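You operate a simulated robot arm through the tools that you are given. There is no shell and no other tool.

You are at the controls of a simulated robot arm. One attempt, no reset.

## Task
Press two stopped with no air: open its air valve, set 5 bar, then release and reset the stop.
Fine: air first; wait until the display shows READY; touch no other control.

Only the result counts: the job must be done as asked and must still hold three seconds after the hand-in. Knocking over, shifting, dropping, spilling or breaking anything else fails it.

## Robot
A 6-joint arm with a two-finger gripper, fixed in place. Base frame: the origin is at the foot of the arm, x ahead of it, y to its left, z up. Lengths are in mm, angles in degrees, forces in N, time in s.
With the tool pointing down near the work surface it reaches from about 140 to 680 mm from the base axis. Its first joint turns from -66.0 to 66.0 degrees. Payload 2.45 kg.
The TCP is the grasp point between the finger pads, 30 mm short of the fingertips. In the tool frame z runs along the fingers and y along their closing line. The gripper opens to 106 mm. The gripper's body begins 79 mm behind the TCP.
Orientation is that of the tool frame in the base frame, as a unit quaternion [x, y, z, w]. With the fingers straight down and closing along the base's y, the tool's x points along the base's -x, its y along +y and its z along -z.

## Interface
- The arm moves only by the tool move_arm. Its argument "commands" is a list of rows, each an object (a shift or turn left out is 0, a gripper value left out holds the last) with "slide": the shift along the base's x, y, z in m, a list of three; "delta_rot": the turn, a rotation vector about the base's x, y, z in degrees, a list of three. In form: [{"slide": [tx, ty, tz], "delta_rot": [rx, ry, rz]}, ...]. A call has 1 to 20 rows; each row shifts and turns the commanded pose from where the row before left it. "fingers" is the gripper command, from -1 (shut) to 1 (fully open), values between in proportion, set as the call begins (left out, the last holds). Rows are played at 5 a second. More than 50 mm and 8.6 degrees between two rows, or a gripper value outside its range, and nothing of the call is played. Where a pose cannot be reached the arm comes as near as it can. A force on the tool above 50 N (or 10 N above the force at the start of the call, whichever is more), or a blocked arm, ends the call early, and 0.2 s more pass. Each finger travels about 153 mm/s and halts on what it meets, pressing with about 38 N; the grip force reading is that of the motor and also rises with nothing between the fingers. The clock runs only during rows and for 0.2 s after the last one: add rows that do not move to give the fingers time. It gives the time, the measured TCP pose, the force on the tool (base axes), the opening and the grip force at its end, in the units of the frame above (readings bear some noise), with the torque about the TCP (base axes, N m) and any sound that the robot's microphone picked up.
- Cameras (640 x 400 px; columns grow to the right, rows downward): "scene" is fixed at [64.5, 420.8, 1418.8]; the picture's right is [-0.61, -0.79, 0.00], its down [-0.33, 0.25, -0.91] and it looks along [0.72, -0.55, -0.42] (base axes); focal length 247 px, centre (320, 200). "wrist" rides on the gripper at [76, -2, -106] in the tool frame; the picture's right is [0.02, 1.00, 0.00], its down [-0.78, 0.02, -0.62] and it looks along [-0.62, 0.01, 0.78] (tool axes); focal length 247 px, centre (320, 200). There is no depth. A picture from a camera that has moved, and an enlarged one, comes with that camera's place and axes in the base frame and with its lens. The place of the scene camera against the robot may be out by one fixed shift of up to 12 mm in any direction.
- snapshot(camera): a new picture of that camera. No time passes.
- close_up(camera, box): a new picture of the part [left, top, right, bottom] of that camera's present view, enlarged. No time passes.
- sign_off(): hands the job in; it is judged then, once.

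Places have to be worked out from the pictures, the camera data and where the tool is seen. Open the gripper and draw the arm clear of the work before you hand the job in, unless the task says otherwise.

The tools are called after ">>>" as name(argument=value, ...) on one line, values as JSON. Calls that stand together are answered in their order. move_arm: Moves the arm, as the interface text tells. Its arguments: {"type":"object","properties":{"commands":{"type":"array"},"fingers":{"type":"number"}},"required":["commands"]} The other tools are called the same way: snapshot (camera) takes a picture; close_up (camera, box) takes an enlarged picture of a part of a camera's view; sign_off () hands the job in.

At the start:

```text
clock: 0.0
position: [303.2, -89.7, 1338.1]
tool_rot: [0.0, 1.0, 0.001, 0.0]
contact_force: [1.2, -0.4, 0.9]
torque: [-0.01, -0.01, 0.04]
width: 106.1
grip_force: 0.0
```

scene: 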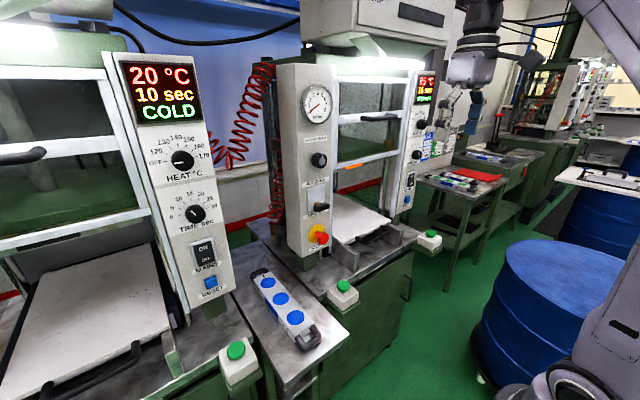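
wrist: 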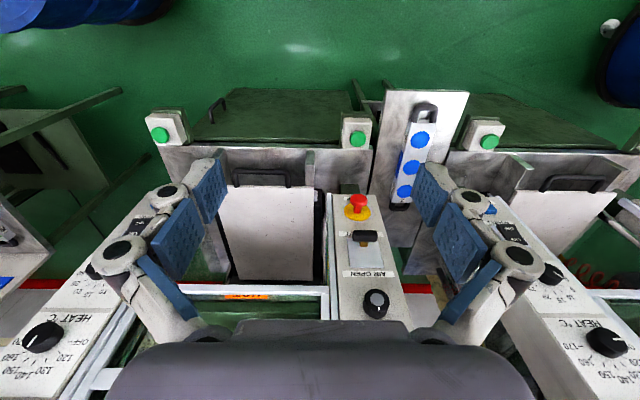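

I'll start by looking closely at the press control panel from both cameras.

>>> close_up(camera="scene", box=[260, 60, 360, 260])

>>> close_up(camera="scene", box=[380, 60, 460, 220])

>>> close_up(camera="wrist", box=[300, 180, 440, 330])

```text
2.00 times, centred on (310, 160) of scene
camera zoom: at [64.5, 420.8, 1418.8], right [-0.61, -0.79, 0.0], down [-0.33, 0.25, -0.91], along [0.72, -0.55, -0.42], focal length 494 px, centre (340, 280)
```

zoom: 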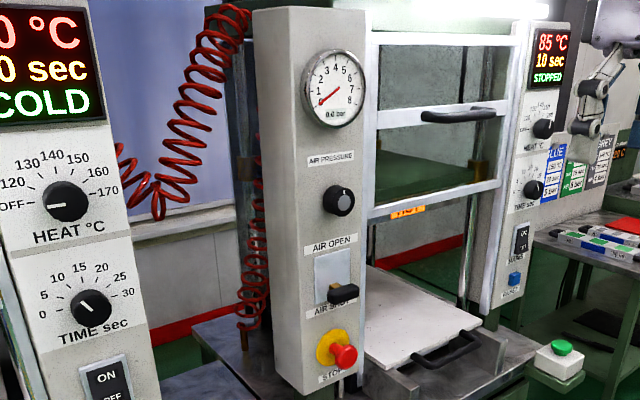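

```text
2.50 times, centred on (420, 140) of scene
camera zoom: at [64.5, 420.8, 1418.8], right [-0.61, -0.79, 0.0], down [-0.33, 0.25, -0.91], along [0.72, -0.55, -0.42], focal length 617 px, centre (70, 350)
```

zoom: 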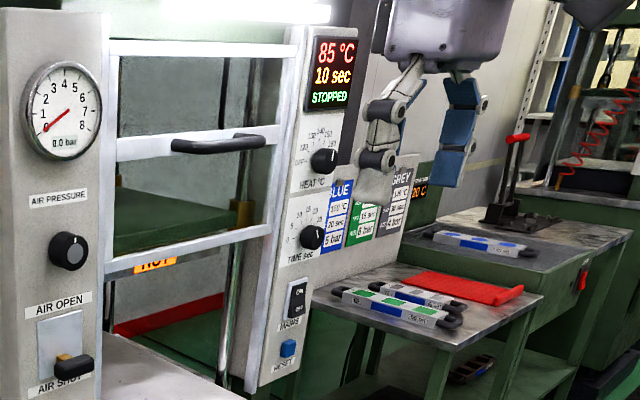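

```text
2.67 times, centred on (370, 255) of wrist
camera zoom: at [226.7, -92.5, 1443.5], right [-0.02, 1.0, 0.0], down [0.78, 0.02, 0.62], along [0.62, 0.01, -0.78], focal length 659 px, centre (187, 53)
```

zoom: 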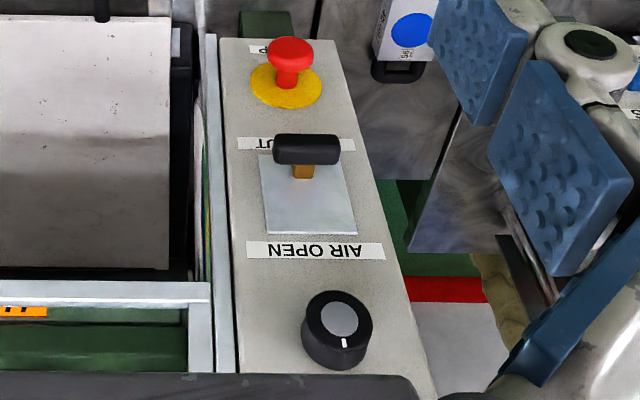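

Press two is the middle one (STOPPED, 0.0 bar). From both views I place the air knob near [604, 9, 1228], the valve handle near [600, 8, 1088] and the stop near [594, 6, 974]. I'll enlarge each one.

>>> close_up(camera="scene", box=[295, 180, 345, 255])

>>> close_up(camera="scene", box=[295, 80, 345, 180])

>>> close_up(camera="scene", box=[395, 65, 445, 215])

>>> close_up(camera="wrist", box=[335, 185, 405, 260])

```text
5.33 times, centred on (320, 218) of scene
camera zoom: at [64.5, 420.8, 1418.8], right [-0.61, -0.79, 0.0], down [-0.33, 0.25, -0.91], along [0.72, -0.55, -0.42], focal length 1317 px, centre (320, 107)
```

zoom: 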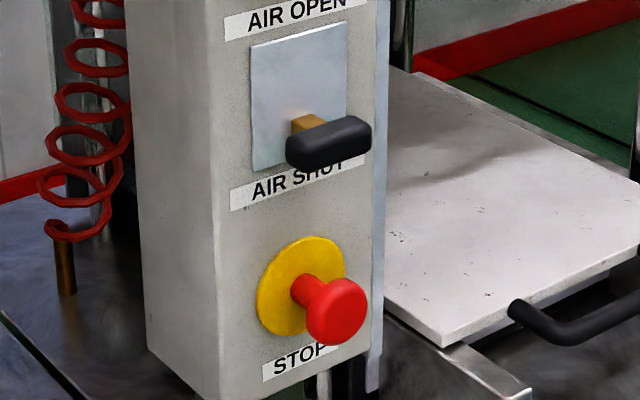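

```text
4.00 times, centred on (320, 130) of scene
camera zoom: at [64.5, 420.8, 1418.8], right [-0.61, -0.79, 0.0], down [-0.33, 0.25, -0.91], along [0.72, -0.55, -0.42], focal length 988 px, centre (320, 480)
```

zoom: 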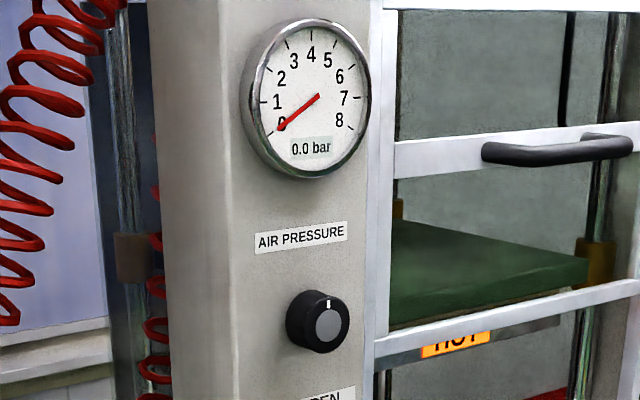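

```text
2.67 times, centred on (420, 140) of scene
camera zoom: at [64.5, 420.8, 1418.8], right [-0.61, -0.79, 0.0], down [-0.33, 0.25, -0.91], along [0.72, -0.55, -0.42], focal length 658 px, centre (53, 360)
```

zoom: 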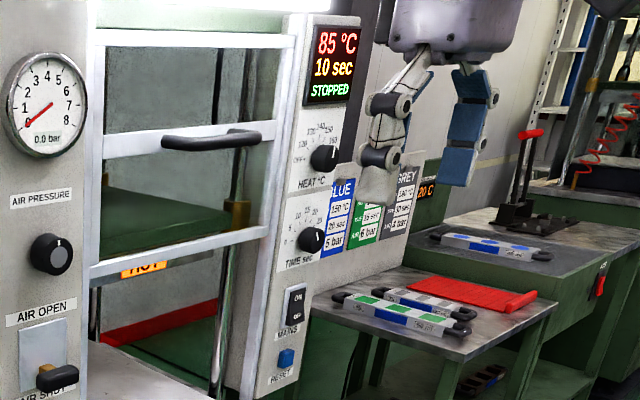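

```text
5.33 times, centred on (370, 222) of wrist
camera zoom: at [226.7, -92.5, 1443.5], right [-0.02, 1.0, 0.0], down [0.78, 0.02, 0.62], along [0.62, 0.01, -0.78], focal length 1317 px, centre (53, 80)
```

zoom: 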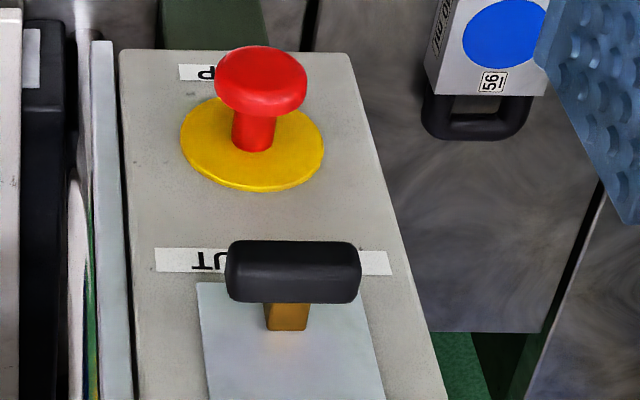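

The valve handle is a horizontal bar sitting at AIR SHUT, with the stop mushroom below it. I'll turn the tool to point at the panel (+x) well clear of it, in two stages.

>>> move_arm(commands=[{"slide": [0.01, 0.008, -0.005], "delta_rot": [0, -7.5, 0]}, {"slide": [0.01, 0.008, -0.005], "delta_rot": [0, -7.5, 0]}, {"slide": [0.01, 0.008, -0.005], "delta_rot": [0, -7.5, 0]}, {"slide": [0.01, 0.008, -0.005], "delta_rot": [0, -7.5, 0]}, {"slide": [0.01, 0.008, -0.005], "delta_rot": [0, -7.5, 0]}, {"slide": [0.01, 0.008, -0.005], "delta_rot": [0, -7.5, 0]}])

```text
clock: 1.4
position: [363.7, -42.3, 1308.9]
tool_rot: [0.0, 0.924, 0.0, 0.383]
contact_force: [-0.1, 0.2, 0.3]
torque: [-0.01, 0.01, 0.02]
width: 105.9
grip_force: 0.0
```

The turn tracks well: 45° done and the pose matches the command. I'll continue the remaining 45°.

>>> move_arm(commands=[{"slide": [0.01, 0.008, -0.015], "delta_rot": [0, -7.5, 0]}, {"slide": [0.01, 0.008, -0.015], "delta_rot": [0, -7.5, 0]}, {"slide": [0.01, 0.008, -0.015], "delta_rot": [0, -7.5, 0]}, {"slide": [0.01, 0.008, -0.015], "delta_rot": [0, -7.5, 0]}, {"slide": [0.01, 0.008, -0.015], "delta_rot": [0, -7.5, 0]}, {"slide": [0.01, 0.008, -0.015], "delta_rot": [0, -7.5, 0]}])

>>> snapshot(camera="scene")

>>> snapshot(camera="wrist")

```text
clock: 2.8
position: [419.0, 0.9, 1223.4]
tool_rot: [0.003, 0.725, -0.003, 0.688]
contact_force: [0.2, -0.5, 0.1]
torque: [0.0, -0.01, -0.01]
width: 105.9
grip_force: 0.0
out of reach, approached as far as the arm can: row 6
```

```text
taken
```

scene: 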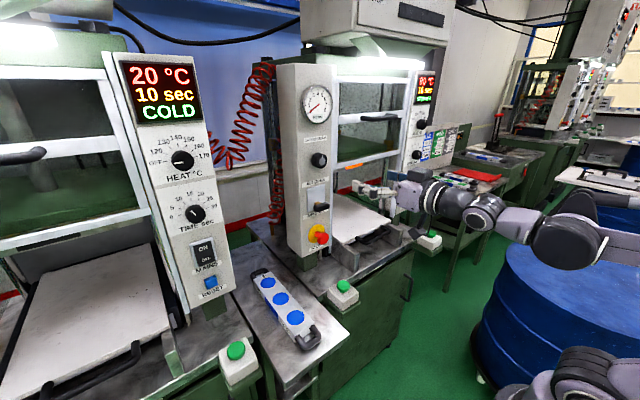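

```text
taken
camera wrist: at [308.6, -1.2, 1152.4], right [0.01, 1.0, -0.02], down [-0.58, 0.02, 0.82], along [0.82, 0.01, 0.58], focal length 247 px, centre (320, 200)
```

wrist: 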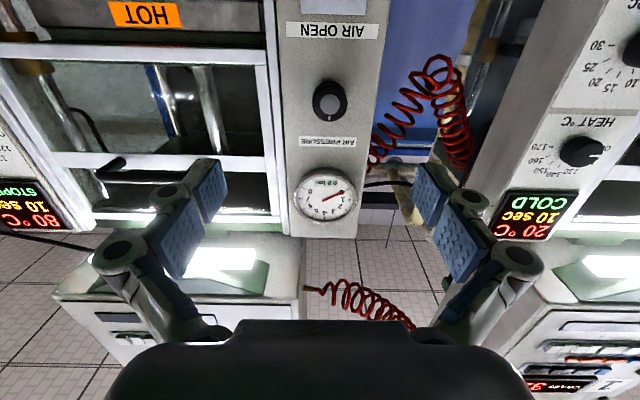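

The tool is near horizontal (about 3° short, because the arm is folded tightly). Moving ahead and down should free that up and give the wrist camera a view of the valve.

>>> move_arm(commands=[{"slide": [0.012, 0.001, -0.024]}, {"slide": [0.012, 0.001, -0.024]}, {"slide": [0.012, 0.001, -0.024]}, {"slide": [0.012, 0.001, -0.024]}, {"slide": [0.012, 0.001, -0.024]}, {"slide": [0.0, 0.0, 0.0]}])

>>> snapshot(camera="wrist")

>>> close_up(camera="scene", box=[280, 60, 480, 260])

```text
clock: 4.2
position: [479.2, 4.9, 1103.0]
tool_rot: [0.004, 0.726, -0.004, 0.687]
contact_force: [0.0, 0.4, 0.2]
torque: [-0.03, -0.01, -0.01]
width: 106.1
grip_force: 0.1
```

```text
taken
camera wrist: at [368.9, 3.9, 1033.0], right [0.01, 1.0, -0.02], down [-0.58, 0.02, 0.82], along [0.82, 0.01, 0.58], focal length 247 px, centre (320, 200)
```

wrist: 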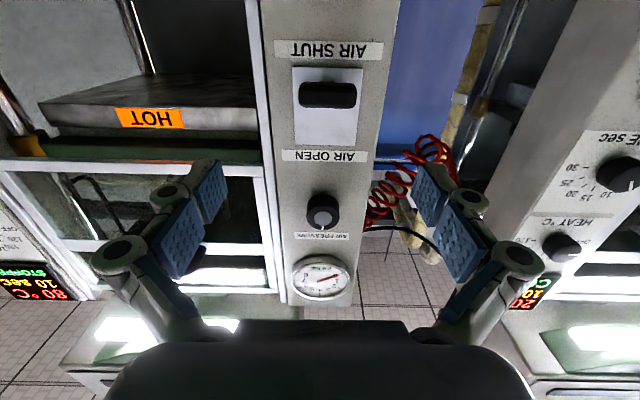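

```text
2.00 times, centred on (380, 160) of scene
camera zoom: at [64.5, 420.8, 1418.8], right [-0.61, -0.79, 0.0], down [-0.33, 0.25, -0.91], along [0.72, -0.55, -0.42], focal length 494 px, centre (200, 280)
```

zoom: 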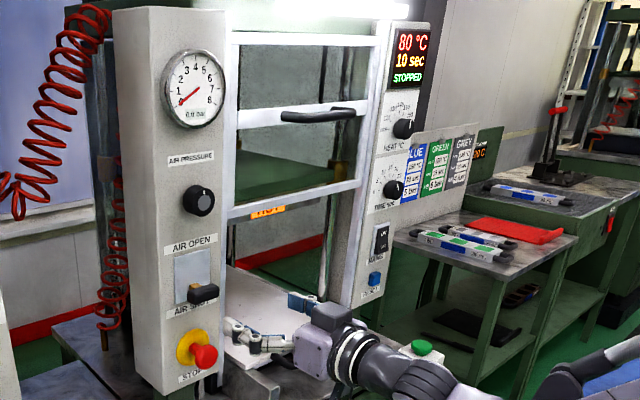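

The wrist view confirms the handle near [600, 10, 1083], on a plate spanning z of about 1065–1143. I'll level the tool by the missing 3° and look closer at how the lever is mounted.

>>> move_arm(commands=[{"slide": [0.0, 0.004, -0.02], "delta_rot": [0, -3.2, 0]}, {"slide": [0.0, 0.0, -0.02]}, {"slide": [0, 0, 0]}], fingers=-1)

>>> snapshot(camera="wrist")

>>> close_up(camera="wrist", box=[260, 20, 400, 180])

>>> close_up(camera="scene", box=[295, 180, 395, 255])

```text
clock: 5.0
position: [481.0, 5.4, 1072.1]
tool_rot: [0.003, 0.707, -0.003, 0.707]
contact_force: [0.2, -0.5, -0.2]
torque: [-0.02, 0.01, -0.01]
width: 0.2
grip_force: 28.5
out of reach, approached as far as the arm can: row 1
```

```text
taken
camera wrist: at [373.8, 5.1, 996.0], right [0.01, 1.0, -0.02], down [-0.62, 0.02, 0.78], along [0.78, 0.01, 0.62], focal length 247 px, centre (320, 200)
```

wrist: 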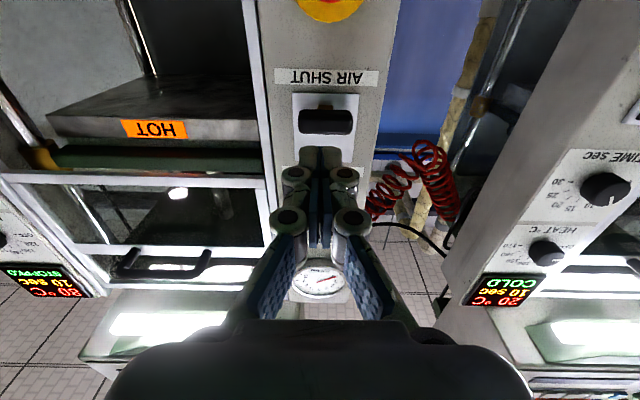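

```text
2.50 times, centred on (330, 100) of wrist
camera zoom: at [373.8, 5.1, 996.0], right [0.01, 1.0, -0.02], down [-0.62, 0.02, 0.78], along [0.78, 0.01, 0.62], focal length 617 px, centre (295, 450)
```

zoom: 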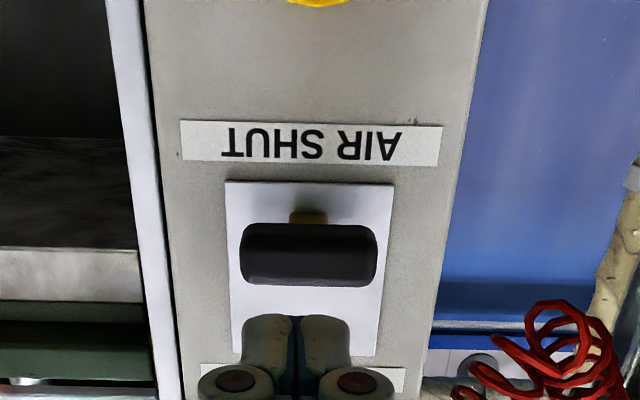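

```text
5.33 times, centred on (345, 218) of scene
camera zoom: at [64.5, 420.8, 1418.8], right [-0.61, -0.79, 0.0], down [-0.33, 0.25, -0.91], along [0.72, -0.55, -0.42], focal length 1317 px, centre (187, 107)
```

zoom: 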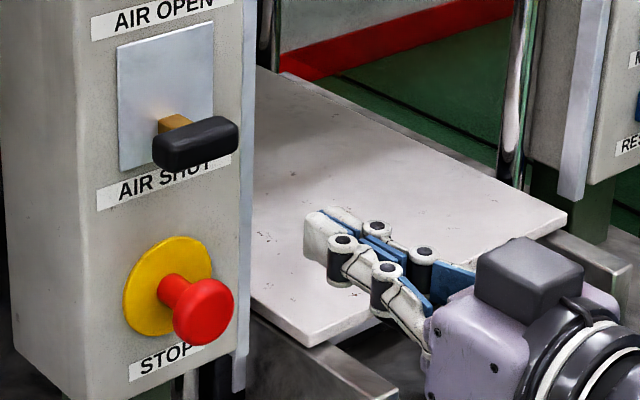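

The tool is level now, and the stem looks perpendicular to the panel, so the handle most likely slides or flips upward. I'll bring the closed fingers underneath the handle (TCP about [582, 10, 1050]), between it and the stop.

>>> move_arm(commands=[{"slide": [0.02, 0.0025, -0.011]}, {"slide": [0.019, 0.0025, -0.011]}, {"slide": [0.02, 0, 0]}, {"slide": [0.02, 0, 0]}, {"slide": [0.0, 0, 0]}], fingers=-1)

>>> snapshot(camera="wrist")

>>> close_up(camera="scene", box=[295, 180, 395, 255])

```text
clock: 6.2
position: [559.5, 10.3, 1051.9]
tool_rot: [0.003, 0.707, -0.003, 0.707]
contact_force: [-0.1, -1.2, 0.5]
torque: [0.0, -0.01, -0.02]
width: 0.1
grip_force: 28.7
```

```text
taken
camera wrist: at [453.1, 10.3, 973.7], right [0.01, 1.0, -0.02], down [-0.62, 0.02, 0.78], along [0.78, 0.01, 0.62], focal length 247 px, centre (320, 200)
```

wrist: 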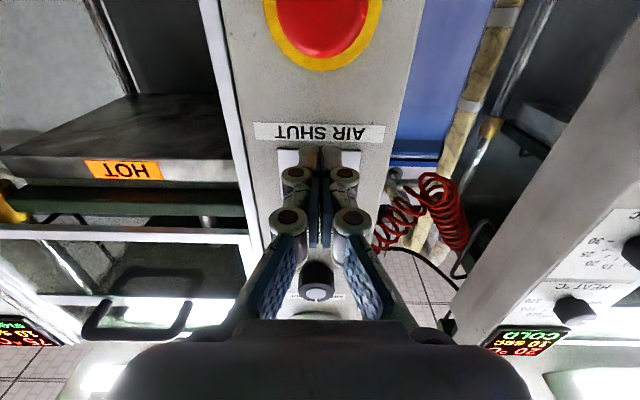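

```text
5.33 times, centred on (345, 218) of scene
camera zoom: at [64.5, 420.8, 1418.8], right [-0.61, -0.79, 0.0], down [-0.33, 0.25, -0.91], along [0.72, -0.55, -0.42], focal length 1317 px, centre (187, 107)
```

zoom: 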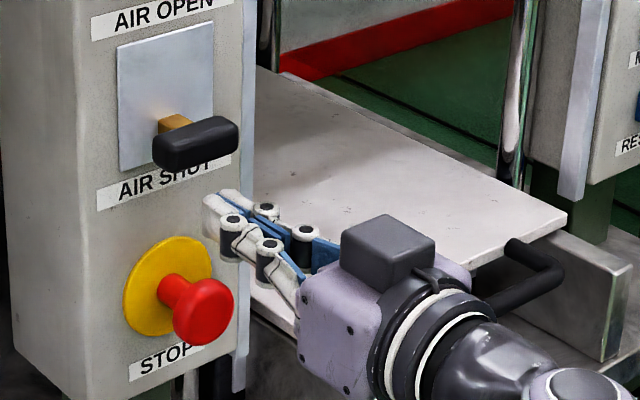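

Fingertips are at x≈590, still about 20 mm below the handle. Triangulating from the wrist views puts the handle centre at about x 604, z 1083 and the panel near x 630. I'll move in 26 mm more under the handle, then push up gently.

>>> move_arm(commands=[{"slide": [0.013, 0, 0]}, {"slide": [0.013, 0, 0]}, {"slide": [0.0, 0, 0.004]}, {"slide": [0.0, 0, 0.004]}, {"slide": [0.0, 0, 0.0]}], fingers=-1)

>>> close_up(camera="scene", box=[295, 180, 395, 255])

```text
clock: 7.4
position: [584.2, 11.7, 1057.9]
tool_rot: [0.005, 0.707, -0.004, 0.707]
contact_force: [-1.2, -0.1, 0.0]
torque: [-0.03, 0.0, -0.03]
width: 0.3
grip_force: 28.7
```

```text
5.33 times, centred on (345, 218) of scene
camera zoom: at [64.5, 420.8, 1418.8], right [-0.61, -0.79, 0.0], down [-0.33, 0.25, -0.91], along [0.72, -0.55, -0.42], focal length 1317 px, centre (187, 107)
```

zoom: 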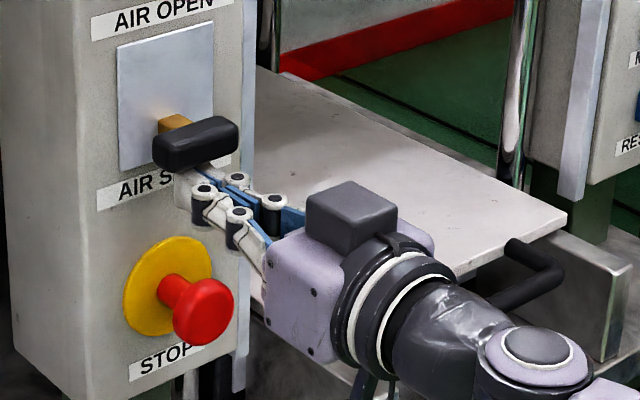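

The fingertips are under the handle with no contact yet. I'll push up in small steps and watch the force.

>>> move_arm(commands=[{"slide": [0.0, 0, 0.003]}, {"slide": [0.0, 0, 0.003]}, {"slide": [0.0, 0, 0.003]}, {"slide": [0.0, 0, 0.003]}, {"slide": [0.0, 0, 0.003]}], fingers=-1)

>>> close_up(camera="scene", box=[295, 180, 395, 255])

```text
clock: 8.6
position: [584.5, 9.8, 1073.3]
tool_rot: [0.003, 0.707, -0.004, 0.707]
contact_force: [0.6, -0.4, -0.5]
torque: [0.03, 0.05, 0.01]
width: 0.0
grip_force: 28.9
```

```text
5.33 times, centred on (345, 218) of scene
camera zoom: at [64.5, 420.8, 1418.8], right [-0.61, -0.79, 0.0], down [-0.33, 0.25, -0.91], along [0.72, -0.55, -0.42], focal length 1317 px, centre (187, 107)
```

zoom: 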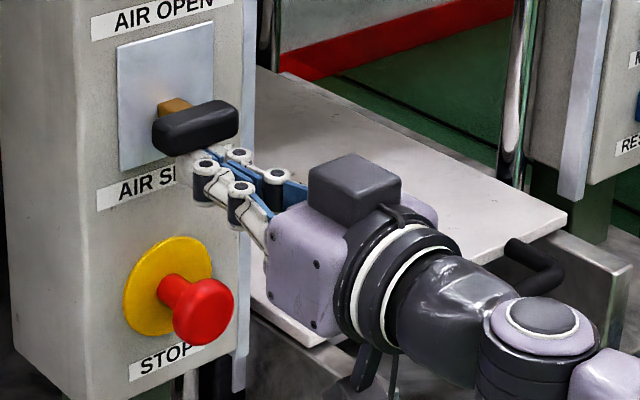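

The handle has slid up about 10 mm with almost no force. I'll continue pushing upward in small steps.

>>> move_arm(commands=[{"slide": [0.0, 0, 0.004]}, {"slide": [0.0, 0, 0.004]}, {"slide": [0.0, 0, 0.004]}, {"slide": [0.0, 0, 0.004]}], fingers=-1)

>>> close_up(camera="scene", box=[295, 80, 395, 255])

```text
clock: 9.6
position: [584.7, 10.4, 1089.3]
tool_rot: [0.004, 0.707, -0.004, 0.707]
contact_force: [-0.1, -0.8, -0.7]
torque: [-0.01, 0.01, -0.03]
width: 0.1
grip_force: 28.7
```

```text
2.29 times, centred on (345, 168) of scene
camera zoom: at [64.5, 420.8, 1418.8], right [-0.61, -0.79, 0.0], down [-0.33, 0.25, -0.91], along [0.72, -0.55, -0.42], focal length 564 px, centre (263, 274)
```

zoom: 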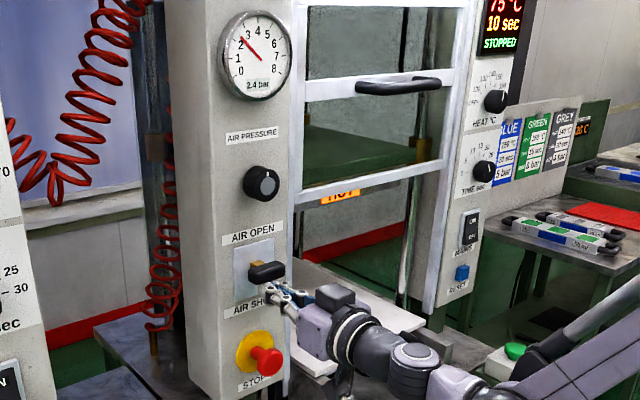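

The gauge has risen to 2.4 bar, so the valve is opening. I'll keep pushing until the handle meets its upper end.

>>> move_arm(commands=[{"slide": [0.0, 0, 0.003]}, {"slide": [0.0, 0, 0.003]}, {"slide": [0.0, 0, 0.003]}, {"slide": [0.0, 0, 0.003]}, {"slide": [0.0, 0, 0.0]}], fingers=-1)

>>> close_up(camera="scene", box=[295, 80, 395, 255])

>>> close_up(camera="scene", box=[295, 160, 395, 235])

```text
clock: 10.8
position: [584.5, 11.5, 1101.6]
tool_rot: [0.004, 0.707, -0.004, 0.707]
contact_force: [0.3, 0.0, -0.5]
torque: [0.0, -0.03, 0.04]
width: 0.1
grip_force: 28.6
```

```text
2.29 times, centred on (345, 168) of scene
camera zoom: at [64.5, 420.8, 1418.8], right [-0.61, -0.79, 0.0], down [-0.33, 0.25, -0.91], along [0.72, -0.55, -0.42], focal length 564 px, centre (263, 274)
```

zoom: 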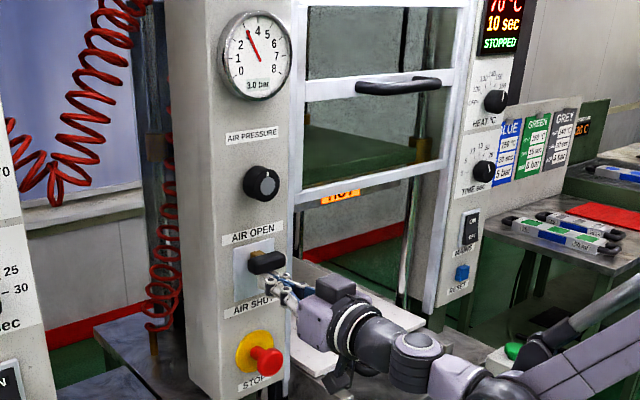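

```text
5.33 times, centred on (345, 198) of scene
camera zoom: at [64.5, 420.8, 1418.8], right [-0.61, -0.79, 0.0], down [-0.33, 0.25, -0.91], along [0.72, -0.55, -0.42], focal length 1317 px, centre (187, 213)
```

zoom: 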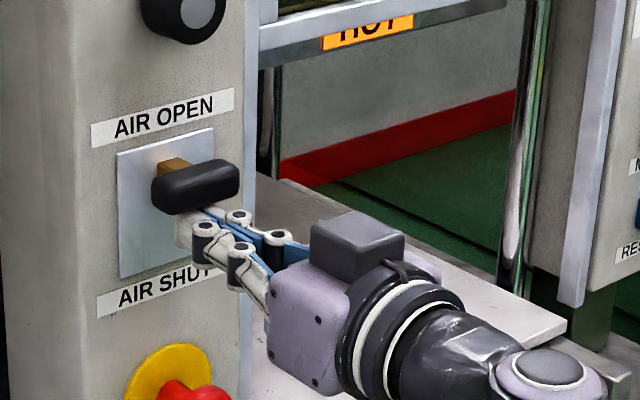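

The gauge reads 3.0 bar and the handle is near its upper end. I'll push a few more mm to make sure it is fully open.

>>> move_arm(commands=[{"slide": [0.0, 0, 0.002]}, {"slide": [0.0, 0, 0.002]}, {"slide": [0.0, 0, 0.002]}, {"slide": [0.0, 0, 0.0]}], fingers=-1)

>>> close_up(camera="scene", box=[295, 160, 395, 235])

>>> close_up(camera="scene", box=[295, 80, 345, 180])

```text
clock: 11.7
position: [584.9, 11.0, 1105.6]
tool_rot: [0.003, 0.707, -0.003, 0.707]
contact_force: [5.9, -0.2, -37.4]
torque: [0.05, 0.93, 0.0]
width: 6.2
grip_force: 28.4
stopped in row 4: the force on the tool passed its limit at 52 N (the readings are from after the stop); the commanded pose is now the measured one
```

```text
5.33 times, centred on (345, 198) of scene
camera zoom: at [65.5, 420.8, 1418.7], right [-0.61, -0.79, 0.0], down [-0.33, 0.25, -0.91], along [0.72, -0.55, -0.42], focal length 1317 px, centre (187, 213)
```

zoom: 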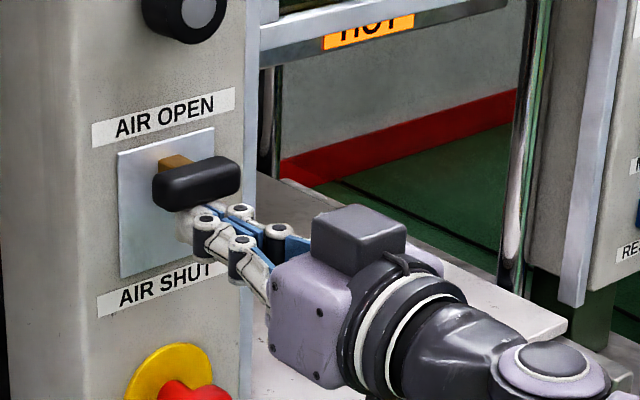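

```text
4.00 times, centred on (320, 130) of scene
camera zoom: at [65.5, 420.8, 1418.7], right [-0.61, -0.79, 0.0], down [-0.33, 0.25, -0.91], along [0.72, -0.55, -0.42], focal length 988 px, centre (320, 480)
```

zoom: 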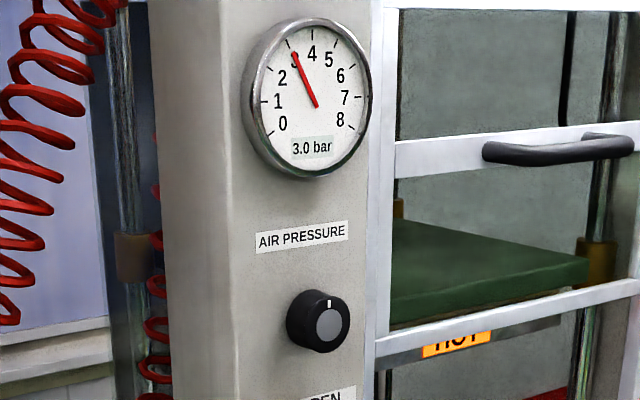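

The handle is hard against its upper stop (the force limit tripped at 52 N there) and the gauge holds at 3.0 bar, so the air is fully open. I'll lower off it, back away, and open the gripper partway for the pressure knob.

>>> move_arm(commands=[{"slide": [0.0, 0, -0.006]}, {"slide": [0.0, 0, -0.008]}, {"slide": [-0.02, 0, 0.0]}, {"slide": [-0.025, 0, 0.0]}, {"slide": [-0.025, 0, 0]}, {"slide": [-0.005, 0, 0]}], fingers=-1)

>>> close_up(camera="scene", box=[295, 80, 395, 255])

```text
clock: 13.1
position: [508.7, 11.2, 1093.0]
tool_rot: [0.004, 0.707, -0.003, 0.707]
contact_force: [-0.9, -0.1, 0.8]
torque: [-0.02, 0.02, -0.02]
width: 0.2
grip_force: 28.7
```

```text
2.29 times, centred on (345, 168) of scene
camera zoom: at [64.5, 420.8, 1418.8], right [-0.61, -0.79, 0.0], down [-0.33, 0.25, -0.91], along [0.72, -0.55, -0.42], focal length 564 px, centre (263, 274)
```

zoom: 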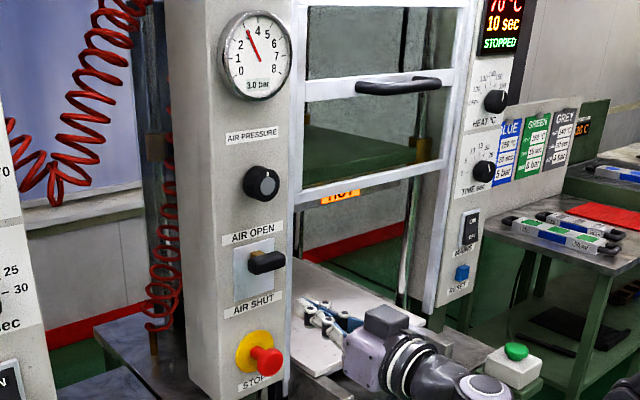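

The valve stays open and the gauge holds at 3.0. I'll rise to knob height (z≈1225) at a safe stand-off with the fingers open about 70 mm.

>>> move_arm(commands=[{"slide": [0.005, 0, 0.033]}, {"slide": [0.005, 0, 0.033]}, {"slide": [0.005, 0, 0.033]}, {"slide": [0.005, 0, 0.033]}, {"slide": [0.0, 0, 0]}], fingers=0.32)

>>> snapshot(camera="wrist")

>>> snapshot(camera="scene")

```text
clock: 14.3
position: [529.5, 12.3, 1226.1]
tool_rot: [0.003, 0.707, -0.002, 0.707]
contact_force: [-0.6, -0.6, -0.4]
torque: [-0.01, 0.01, 0.0]
width: 69.8
grip_force: 0.1
```

```text
taken
camera wrist: at [422.3, 10.6, 1148.6], right [0.01, 1.0, -0.02], down [-0.62, 0.02, 0.78], along [0.78, 0.01, 0.62], focal length 247 px, centre (320, 200)
```

wrist: 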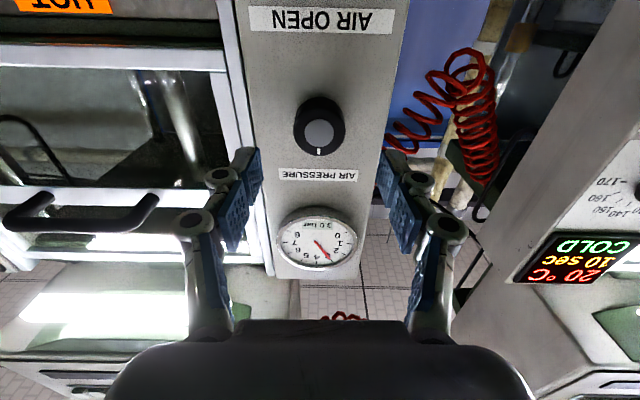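

```text
taken
```

scene: 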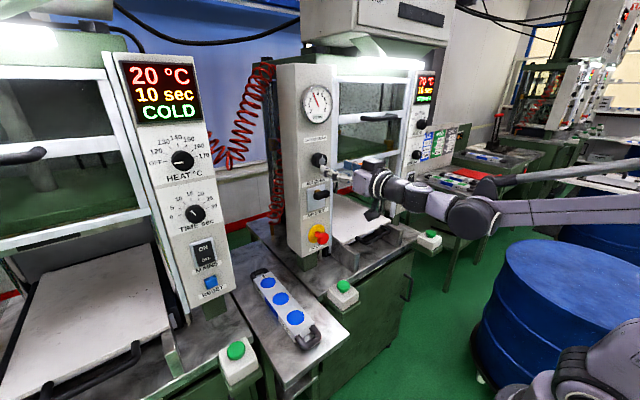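

The knob face reads at about [606, 10.6, 1228], with the gauge visible just above it. I'll pre-roll the tool -35° about x for turning range and centre it on the knob before moving in.

>>> move_arm(commands=[{"slide": [0.006, -0.001, 0.001], "delta_rot": [-7, 0, 0]}, {"slide": [0.006, -0.001, 0.001], "delta_rot": [-7, 0, 0]}, {"slide": [0.006, 0, 0], "delta_rot": [-7, 0, 0]}, {"slide": [0.0, 0, 0], "delta_rot": [-7, 0, 0]}, {"slide": [0.0, 0, 0], "delta_rot": [-7, 0, 0]}, {"slide": [0, 0, 0]}], fingers=0.32)

>>> snapshot(camera="wrist")

>>> close_up(camera="scene", box=[295, 120, 395, 195])

```text
clock: 15.7
position: [546.8, 9.1, 1225.9]
tool_rot: [-0.209, 0.673, -0.217, 0.675]
contact_force: [0.1, -0.7, -0.6]
torque: [-0.03, -0.01, -0.01]
width: 69.7
grip_force: 0.1
```

```text
taken
camera wrist: at [440.5, -35.8, 1164.0], right [0.01, 0.81, -0.59], down [-0.62, 0.47, 0.63], along [0.78, 0.36, 0.51], focal length 247 px, centre (320, 200)
```

wrist: 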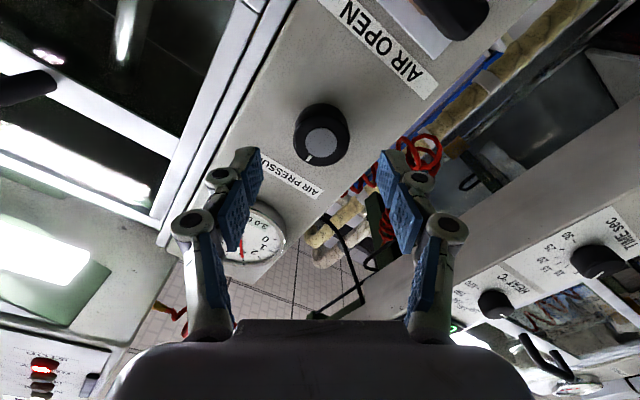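

```text
5.33 times, centred on (345, 158) of scene
camera zoom: at [64.5, 420.8, 1418.8], right [-0.61, -0.79, 0.0], down [-0.33, 0.25, -0.91], along [0.72, -0.55, -0.42], focal length 1317 px, centre (187, 427)
```

zoom: 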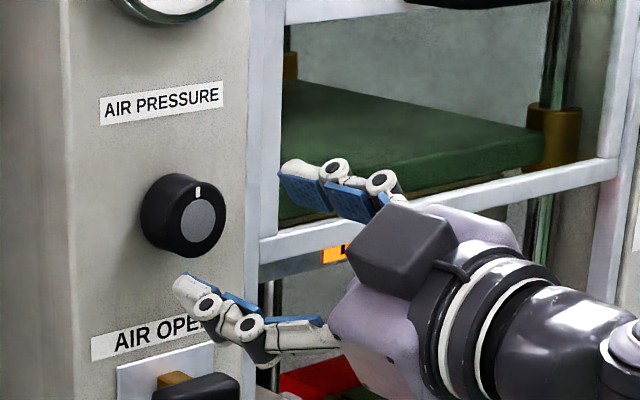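

The knob is centred between the fingers to within a couple of mm. I'll advance 45 mm so the fingertips straddle the knob while staying clear of the panel.

>>> move_arm(commands=[{"slide": [0.015, 0.0005, 0.0005]}, {"slide": [0.015, 0.0005, 0.0005]}, {"slide": [0.008, 0, 0]}, {"slide": [0.006, 0, 0]}, {"slide": [0.0, 0, 0]}], fingers=0.32)

>>> snapshot(camera="wrist")

>>> close_up(camera="scene", box=[295, 120, 395, 195])

```text
clock: 16.9
position: [591.7, 9.4, 1228.2]
tool_rot: [-0.209, 0.674, -0.214, 0.676]
contact_force: [1.0, -0.4, 0.0]
torque: [0.0, 0.02, 0.03]
width: 70.0
grip_force: 0.0
```

```text
taken
camera wrist: at [484.6, -34.6, 1164.9], right [0.01, 0.81, -0.59], down [-0.62, 0.47, 0.63], along [0.78, 0.36, 0.51], focal length 247 px, centre (320, 200)
```

wrist: 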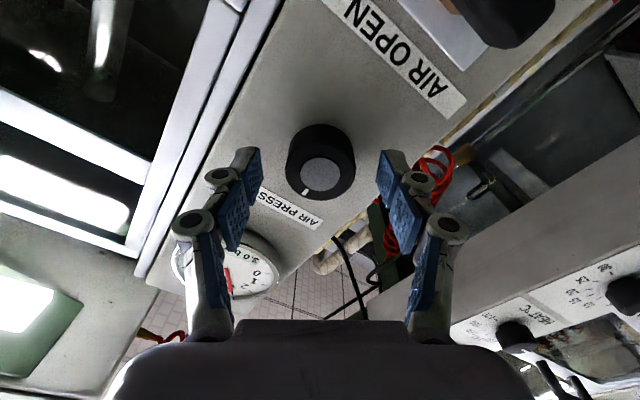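

```text
5.33 times, centred on (345, 158) of scene
camera zoom: at [64.5, 420.8, 1418.8], right [-0.61, -0.79, 0.0], down [-0.33, 0.25, -0.91], along [0.72, -0.55, -0.42], focal length 1317 px, centre (187, 427)
```

zoom: 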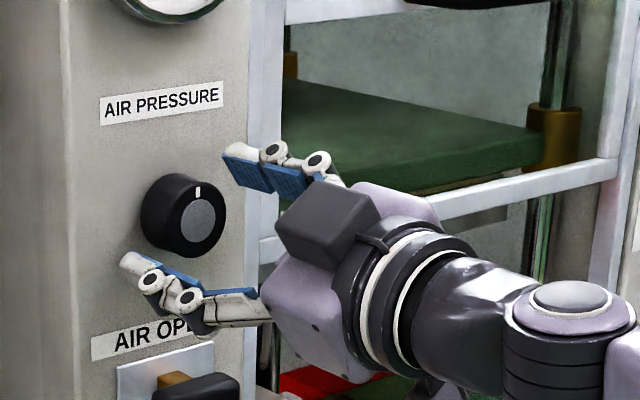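

The knob face sits on the tool axis at x≈601 and the fingertips reach x≈622, giving about 20 mm of overlap. I'll close on the knob now.

>>> move_arm(commands=[{"slide": [0, 0, 0]}, {"slide": [0, 0, 0]}, {"slide": [0, 0, 0]}], fingers=-1)

>>> snapshot(camera="wrist")

>>> close_up(camera="scene", box=[295, 80, 395, 195])

```text
clock: 17.7
position: [591.0, 10.3, 1227.7]
tool_rot: [-0.208, 0.674, -0.215, 0.676]
contact_force: [-9.3, 0.6, -4.4]
torque: [0.0, 0.14, 0.06]
width: 40.8
grip_force: 45.2
```

```text
taken
camera wrist: at [484.1, -34.4, 1164.9], right [0.01, 0.81, -0.59], down [-0.62, 0.47, 0.63], along [0.78, 0.36, 0.51], focal length 247 px, centre (320, 200)
```

wrist: 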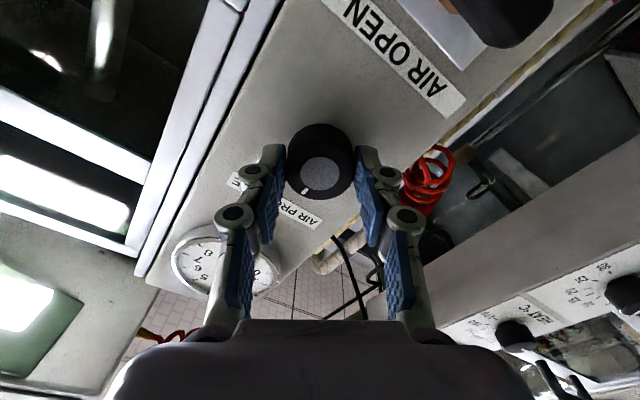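

```text
3.48 times, centred on (345, 138) of scene
camera zoom: at [64.3, 420.8, 1418.8], right [-0.61, -0.79, 0.0], down [-0.33, 0.25, -0.91], along [0.72, -0.55, -0.42], focal length 859 px, centre (233, 417)
```

zoom: 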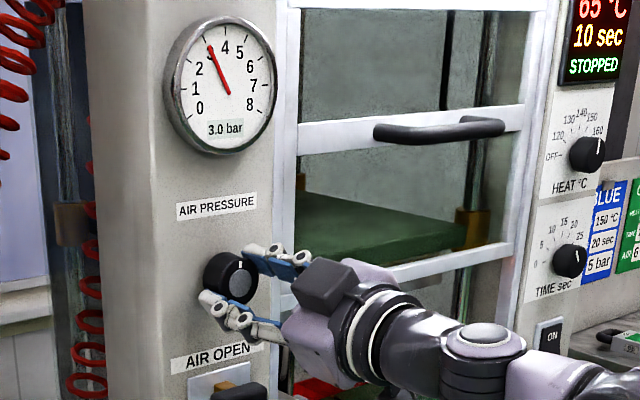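

The knob is gripped (width 40.8 mm). I'll turn it 20° clockwise, a positive turn about x, and see how the gauge responds.

>>> move_arm(commands=[{"delta_rot": [5, 0, 0]}, {"delta_rot": [5, 0, 0]}, {"delta_rot": [5, 0, 0]}, {"delta_rot": [5, 0, 0]}, {"slide": [0, 0, 0]}], fingers=-1)

>>> close_up(camera="scene", box=[295, 80, 395, 195])

```text
clock: 18.9
position: [590.2, 11.1, 1227.4]
tool_rot: [-0.088, 0.701, -0.095, 0.701]
contact_force: [-10.2, 2.6, -5.6]
torque: [0.01, 0.18, 0.08]
width: 40.7
grip_force: 45.1
```

```text
3.48 times, centred on (345, 138) of scene
camera zoom: at [64.2, 420.9, 1418.8], right [-0.61, -0.79, 0.0], down [-0.33, 0.25, -0.91], along [0.72, -0.55, -0.42], focal length 859 px, centre (233, 417)
```

zoom: 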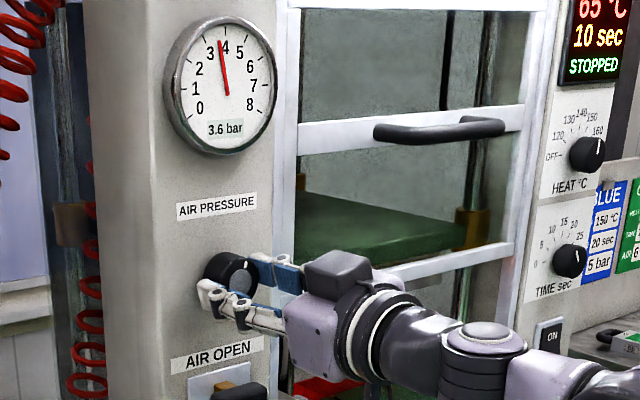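

A 20° turn gave +0.6 bar (about 33.5° per bar), in the right direction. About 47° more is needed; I'll turn 42° and re-check.

>>> move_arm(commands=[{"delta_rot": [6, 0, 0]}, {"delta_rot": [6, 0, 0]}, {"delta_rot": [6, 0, 0]}, {"delta_rot": [6, 0, 0]}, {"delta_rot": [6, 0, 0]}, {"delta_rot": [6, 0, 0]}, {"delta_rot": [6, 0, 0]}, {"slide": [0, 0, 0]}, {"slide": [0, 0, 0]}], fingers=-1)

>>> close_up(camera="scene", box=[295, 80, 395, 195])

```text
clock: 20.9
position: [590.6, 11.2, 1227.2]
tool_rot: [0.17, 0.688, 0.163, 0.686]
contact_force: [-14.3, 6.6, -12.8]
torque: [0.02, 0.33, 0.19]
width: 40.6
grip_force: 44.9
```

```text
3.48 times, centred on (345, 138) of scene
camera zoom: at [64.2, 421.0, 1418.7], right [-0.61, -0.79, 0.0], down [-0.33, 0.25, -0.91], along [0.72, -0.55, -0.42], focal length 859 px, centre (233, 417)
```

zoom: 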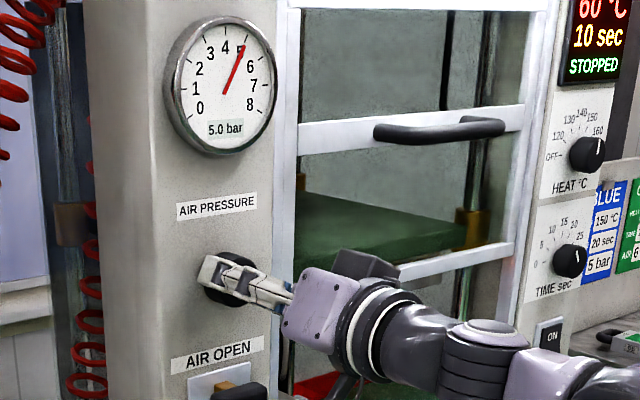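

The display reads 5.0 bar. I'll enlarge the gauge to check the exact reading before letting go.

>>> close_up(camera="scene", box=[300, 80, 335, 125])

>>> move_arm(commands=[{"slide": [0, 0, 0]}, {"slide": [0, 0, 0]}], fingers=0.1)

>>> close_up(camera="scene", box=[300, 80, 335, 125])

```text
8.89 times, centred on (318, 102) of scene
camera zoom: at [64.2, 421.0, 1418.7], right [-0.61, -0.79, 0.0], down [-0.33, 0.25, -0.91], along [0.72, -0.55, -0.42], focal length 2194 px, centre (342, 1067)
```

zoom: 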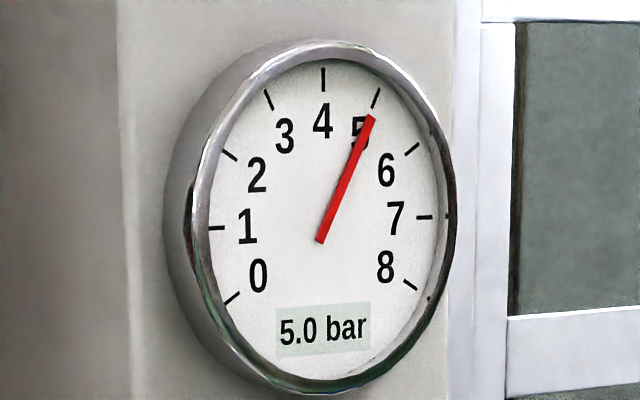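

```text
clock: 21.5
position: [591.0, 9.1, 1228.2]
tool_rot: [0.169, 0.688, 0.162, 0.687]
contact_force: [-0.2, -0.2, 0.1]
torque: [0.0, 0.04, 0.0]
width: 58.4
grip_force: 0.1
```

```text
8.89 times, centred on (318, 102) of scene
camera zoom: at [64.5, 420.8, 1418.8], right [-0.61, -0.79, 0.0], down [-0.33, 0.25, -0.91], along [0.72, -0.55, -0.42], focal length 2194 px, centre (342, 1067)
```

zoom: 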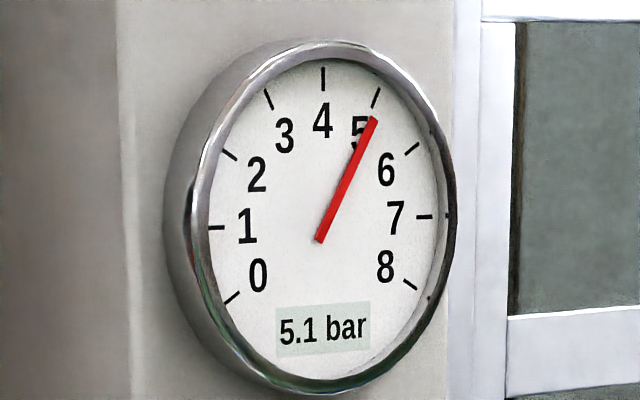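

It reads 5.1 after release, either gauge lag or the knob shifting slightly. I'll wait a second to see where it settles.

>>> move_arm(commands=[{"slide": [0, 0, 0]}, {"slide": [0, 0, 0]}, {"slide": [0, 0, 0]}, {"slide": [0, 0, 0]}, {"slide": [0, 0, 0]}, {"slide": [0, 0, 0]}], fingers=0.1)

>>> close_up(camera="scene", box=[300, 80, 335, 125])

```text
clock: 22.9
position: [590.6, 9.2, 1227.4]
tool_rot: [0.168, 0.688, 0.162, 0.687]
contact_force: [-0.2, 0.5, 0.3]
torque: [-0.01, 0.0, 0.01]
width: 58.3
grip_force: 0.0
```

```text
8.89 times, centred on (318, 102) of scene
camera zoom: at [64.5, 420.8, 1418.8], right [-0.61, -0.79, 0.0], down [-0.33, 0.25, -0.91], along [0.72, -0.55, -0.42], focal length 2194 px, centre (342, 1067)
```

zoom: 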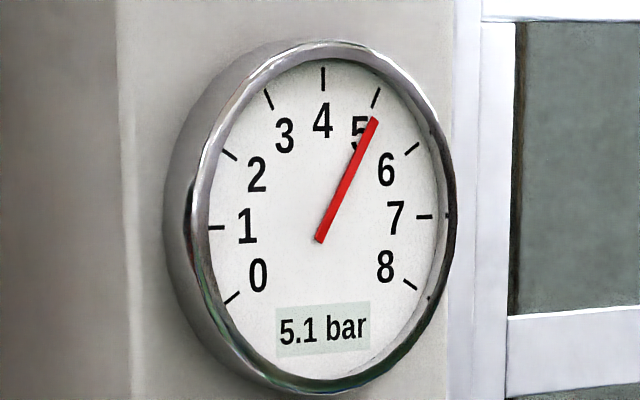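

It has settled at about 5.1, so roughly 2.5–3° too far. I'll re-grip the knob and turn it back 3° counter-clockwise.

>>> move_arm(commands=[{"slide": [0, 0, 0]}, {"slide": [0, 0, 0]}, {"slide": [0, 0, 0]}], fingers=-1)

>>> close_up(camera="scene", box=[300, 80, 335, 125])

>>> move_arm(commands=[{"delta_rot": [-1.5, 0, 0]}, {"delta_rot": [-1.5, 0, 0]}, {"slide": [0, 0, 0]}, {"slide": [0, 0, 0]}, {"slide": [0, 0, 0]}, {"slide": [0, 0, 0]}], fingers=-1)

>>> close_up(camera="scene", box=[300, 80, 335, 125])

```text
clock: 23.7
position: [589.8, 10.4, 1228.3]
tool_rot: [0.17, 0.689, 0.162, 0.686]
contact_force: [-6.2, 3.0, 0.2]
torque: [-0.01, -0.03, 0.12]
width: 40.9
grip_force: 45.1
```

```text
8.89 times, centred on (318, 102) of scene
camera zoom: at [64.3, 420.9, 1418.8], right [-0.61, -0.79, 0.0], down [-0.33, 0.25, -0.91], along [0.72, -0.55, -0.42], focal length 2194 px, centre (342, 1067)
```

zoom: 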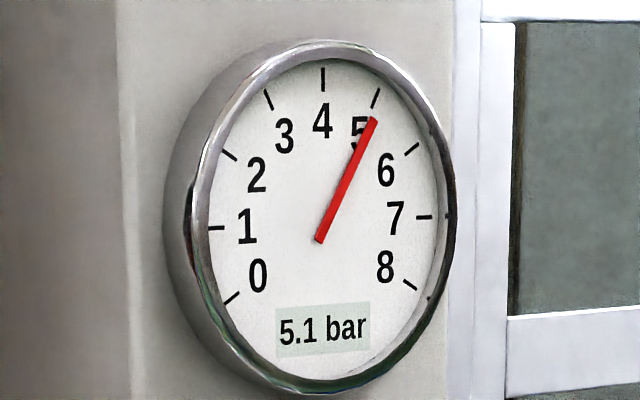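

```text
clock: 25.1
position: [589.7, 9.4, 1226.8]
tool_rot: [0.15, 0.692, 0.144, 0.691]
contact_force: [-7.0, 4.6, -2.2]
torque: [-0.04, 0.05, 0.15]
width: 40.7
grip_force: 44.6
```

```text
8.89 times, centred on (318, 102) of scene
camera zoom: at [64.3, 420.9, 1418.7], right [-0.61, -0.79, 0.0], down [-0.33, 0.25, -0.91], along [0.72, -0.55, -0.42], focal length 2194 px, centre (342, 1067)
```

zoom: 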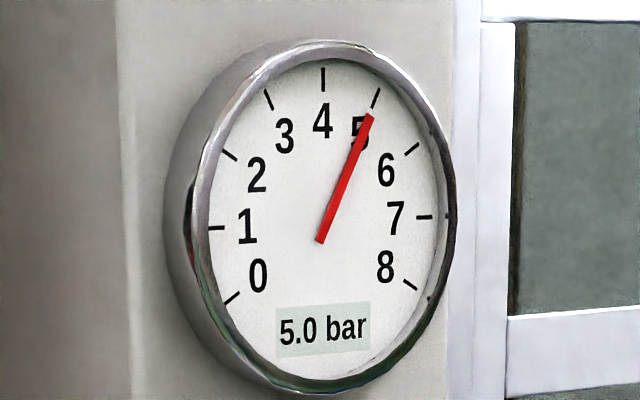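

It now reads 5.0 with the needle on the 5 mark. I'll release and wait to see that it holds.

>>> move_arm(commands=[{"slide": [0, 0, 0]}, {"slide": [0, 0, 0]}, {"slide": [0, 0, 0]}, {"slide": [0, 0, 0]}, {"slide": [0, 0, 0]}, {"slide": [0, 0, 0]}], fingers=0.32)

>>> close_up(camera="scene", box=[300, 80, 335, 125])

```text
clock: 26.5
position: [590.9, 9.4, 1228.4]
tool_rot: [0.151, 0.692, 0.145, 0.691]
contact_force: [-0.6, -0.1, -0.1]
torque: [-0.01, 0.0, 0.02]
width: 69.8
grip_force: 0.1
```

```text
8.89 times, centred on (318, 102) of scene
camera zoom: at [64.5, 420.8, 1418.8], right [-0.61, -0.79, 0.0], down [-0.33, 0.25, -0.91], along [0.72, -0.55, -0.42], focal length 2194 px, centre (342, 1067)
```

zoom: 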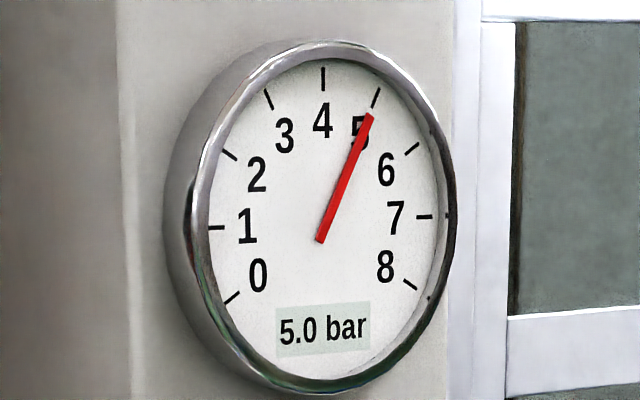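

It holds at 5.0 bar. I'll back straight off the knob, then descend in front of the panel to look at the stop button, clear of the valve handle.

>>> move_arm(commands=[{"slide": [-0.022, 0, 0]}, {"slide": [-0.022, 0, 0]}, {"slide": [-0.022, 0, 0]}, {"slide": [-0.005, 0, -0.033], "delta_rot": [-4.2, 0, 0]}, {"slide": [0, 0, -0.033], "delta_rot": [-4.2, 0, 0]}, {"slide": [0, 0, -0.033], "delta_rot": [-4.2, 0, 0]}, {"slide": [0, 0, -0.033], "delta_rot": [-4.2, 0, 0]}, {"slide": [0, 0, -0.033], "delta_rot": [-4.2, 0, 0]}, {"slide": [0, 0, -0.033], "delta_rot": [-4.2, 0, 0]}, {"slide": [0, 0, -0.02]}, {"slide": [0, 0, 0]}], fingers=0.32)

>>> snapshot(camera="wrist")

>>> snapshot(camera="scene")

```text
clock: 28.9
position: [529.5, 10.7, 1038.3]
tool_rot: [-0.005, 0.708, -0.011, 0.707]
contact_force: [0.2, -0.1, 0.3]
torque: [0.02, 0.0, 0.03]
width: 70.0
grip_force: 0.1
out of reach, approached as far as the arm can: row 9, 10
```

```text
taken
camera wrist: at [422.5, 8.9, 962.6], right [0.01, 1.0, -0.04], down [-0.62, 0.04, 0.78], along [0.78, 0.02, 0.62], focal length 247 px, centre (320, 200)
```

wrist: 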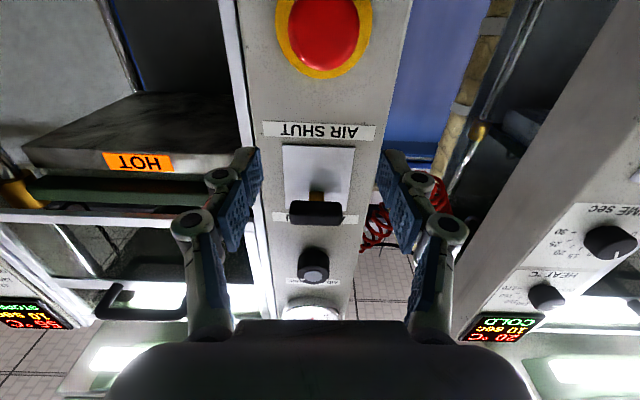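

```text
taken
```

scene: 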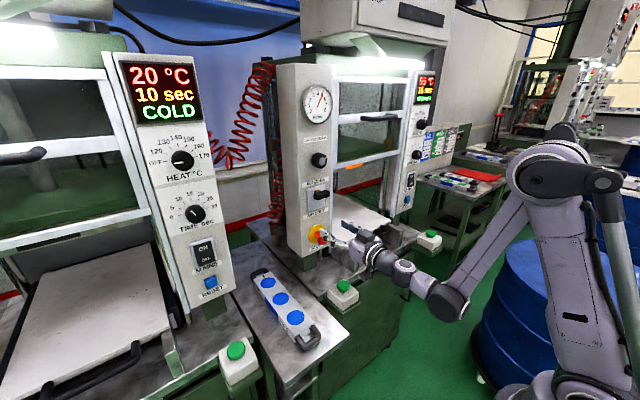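

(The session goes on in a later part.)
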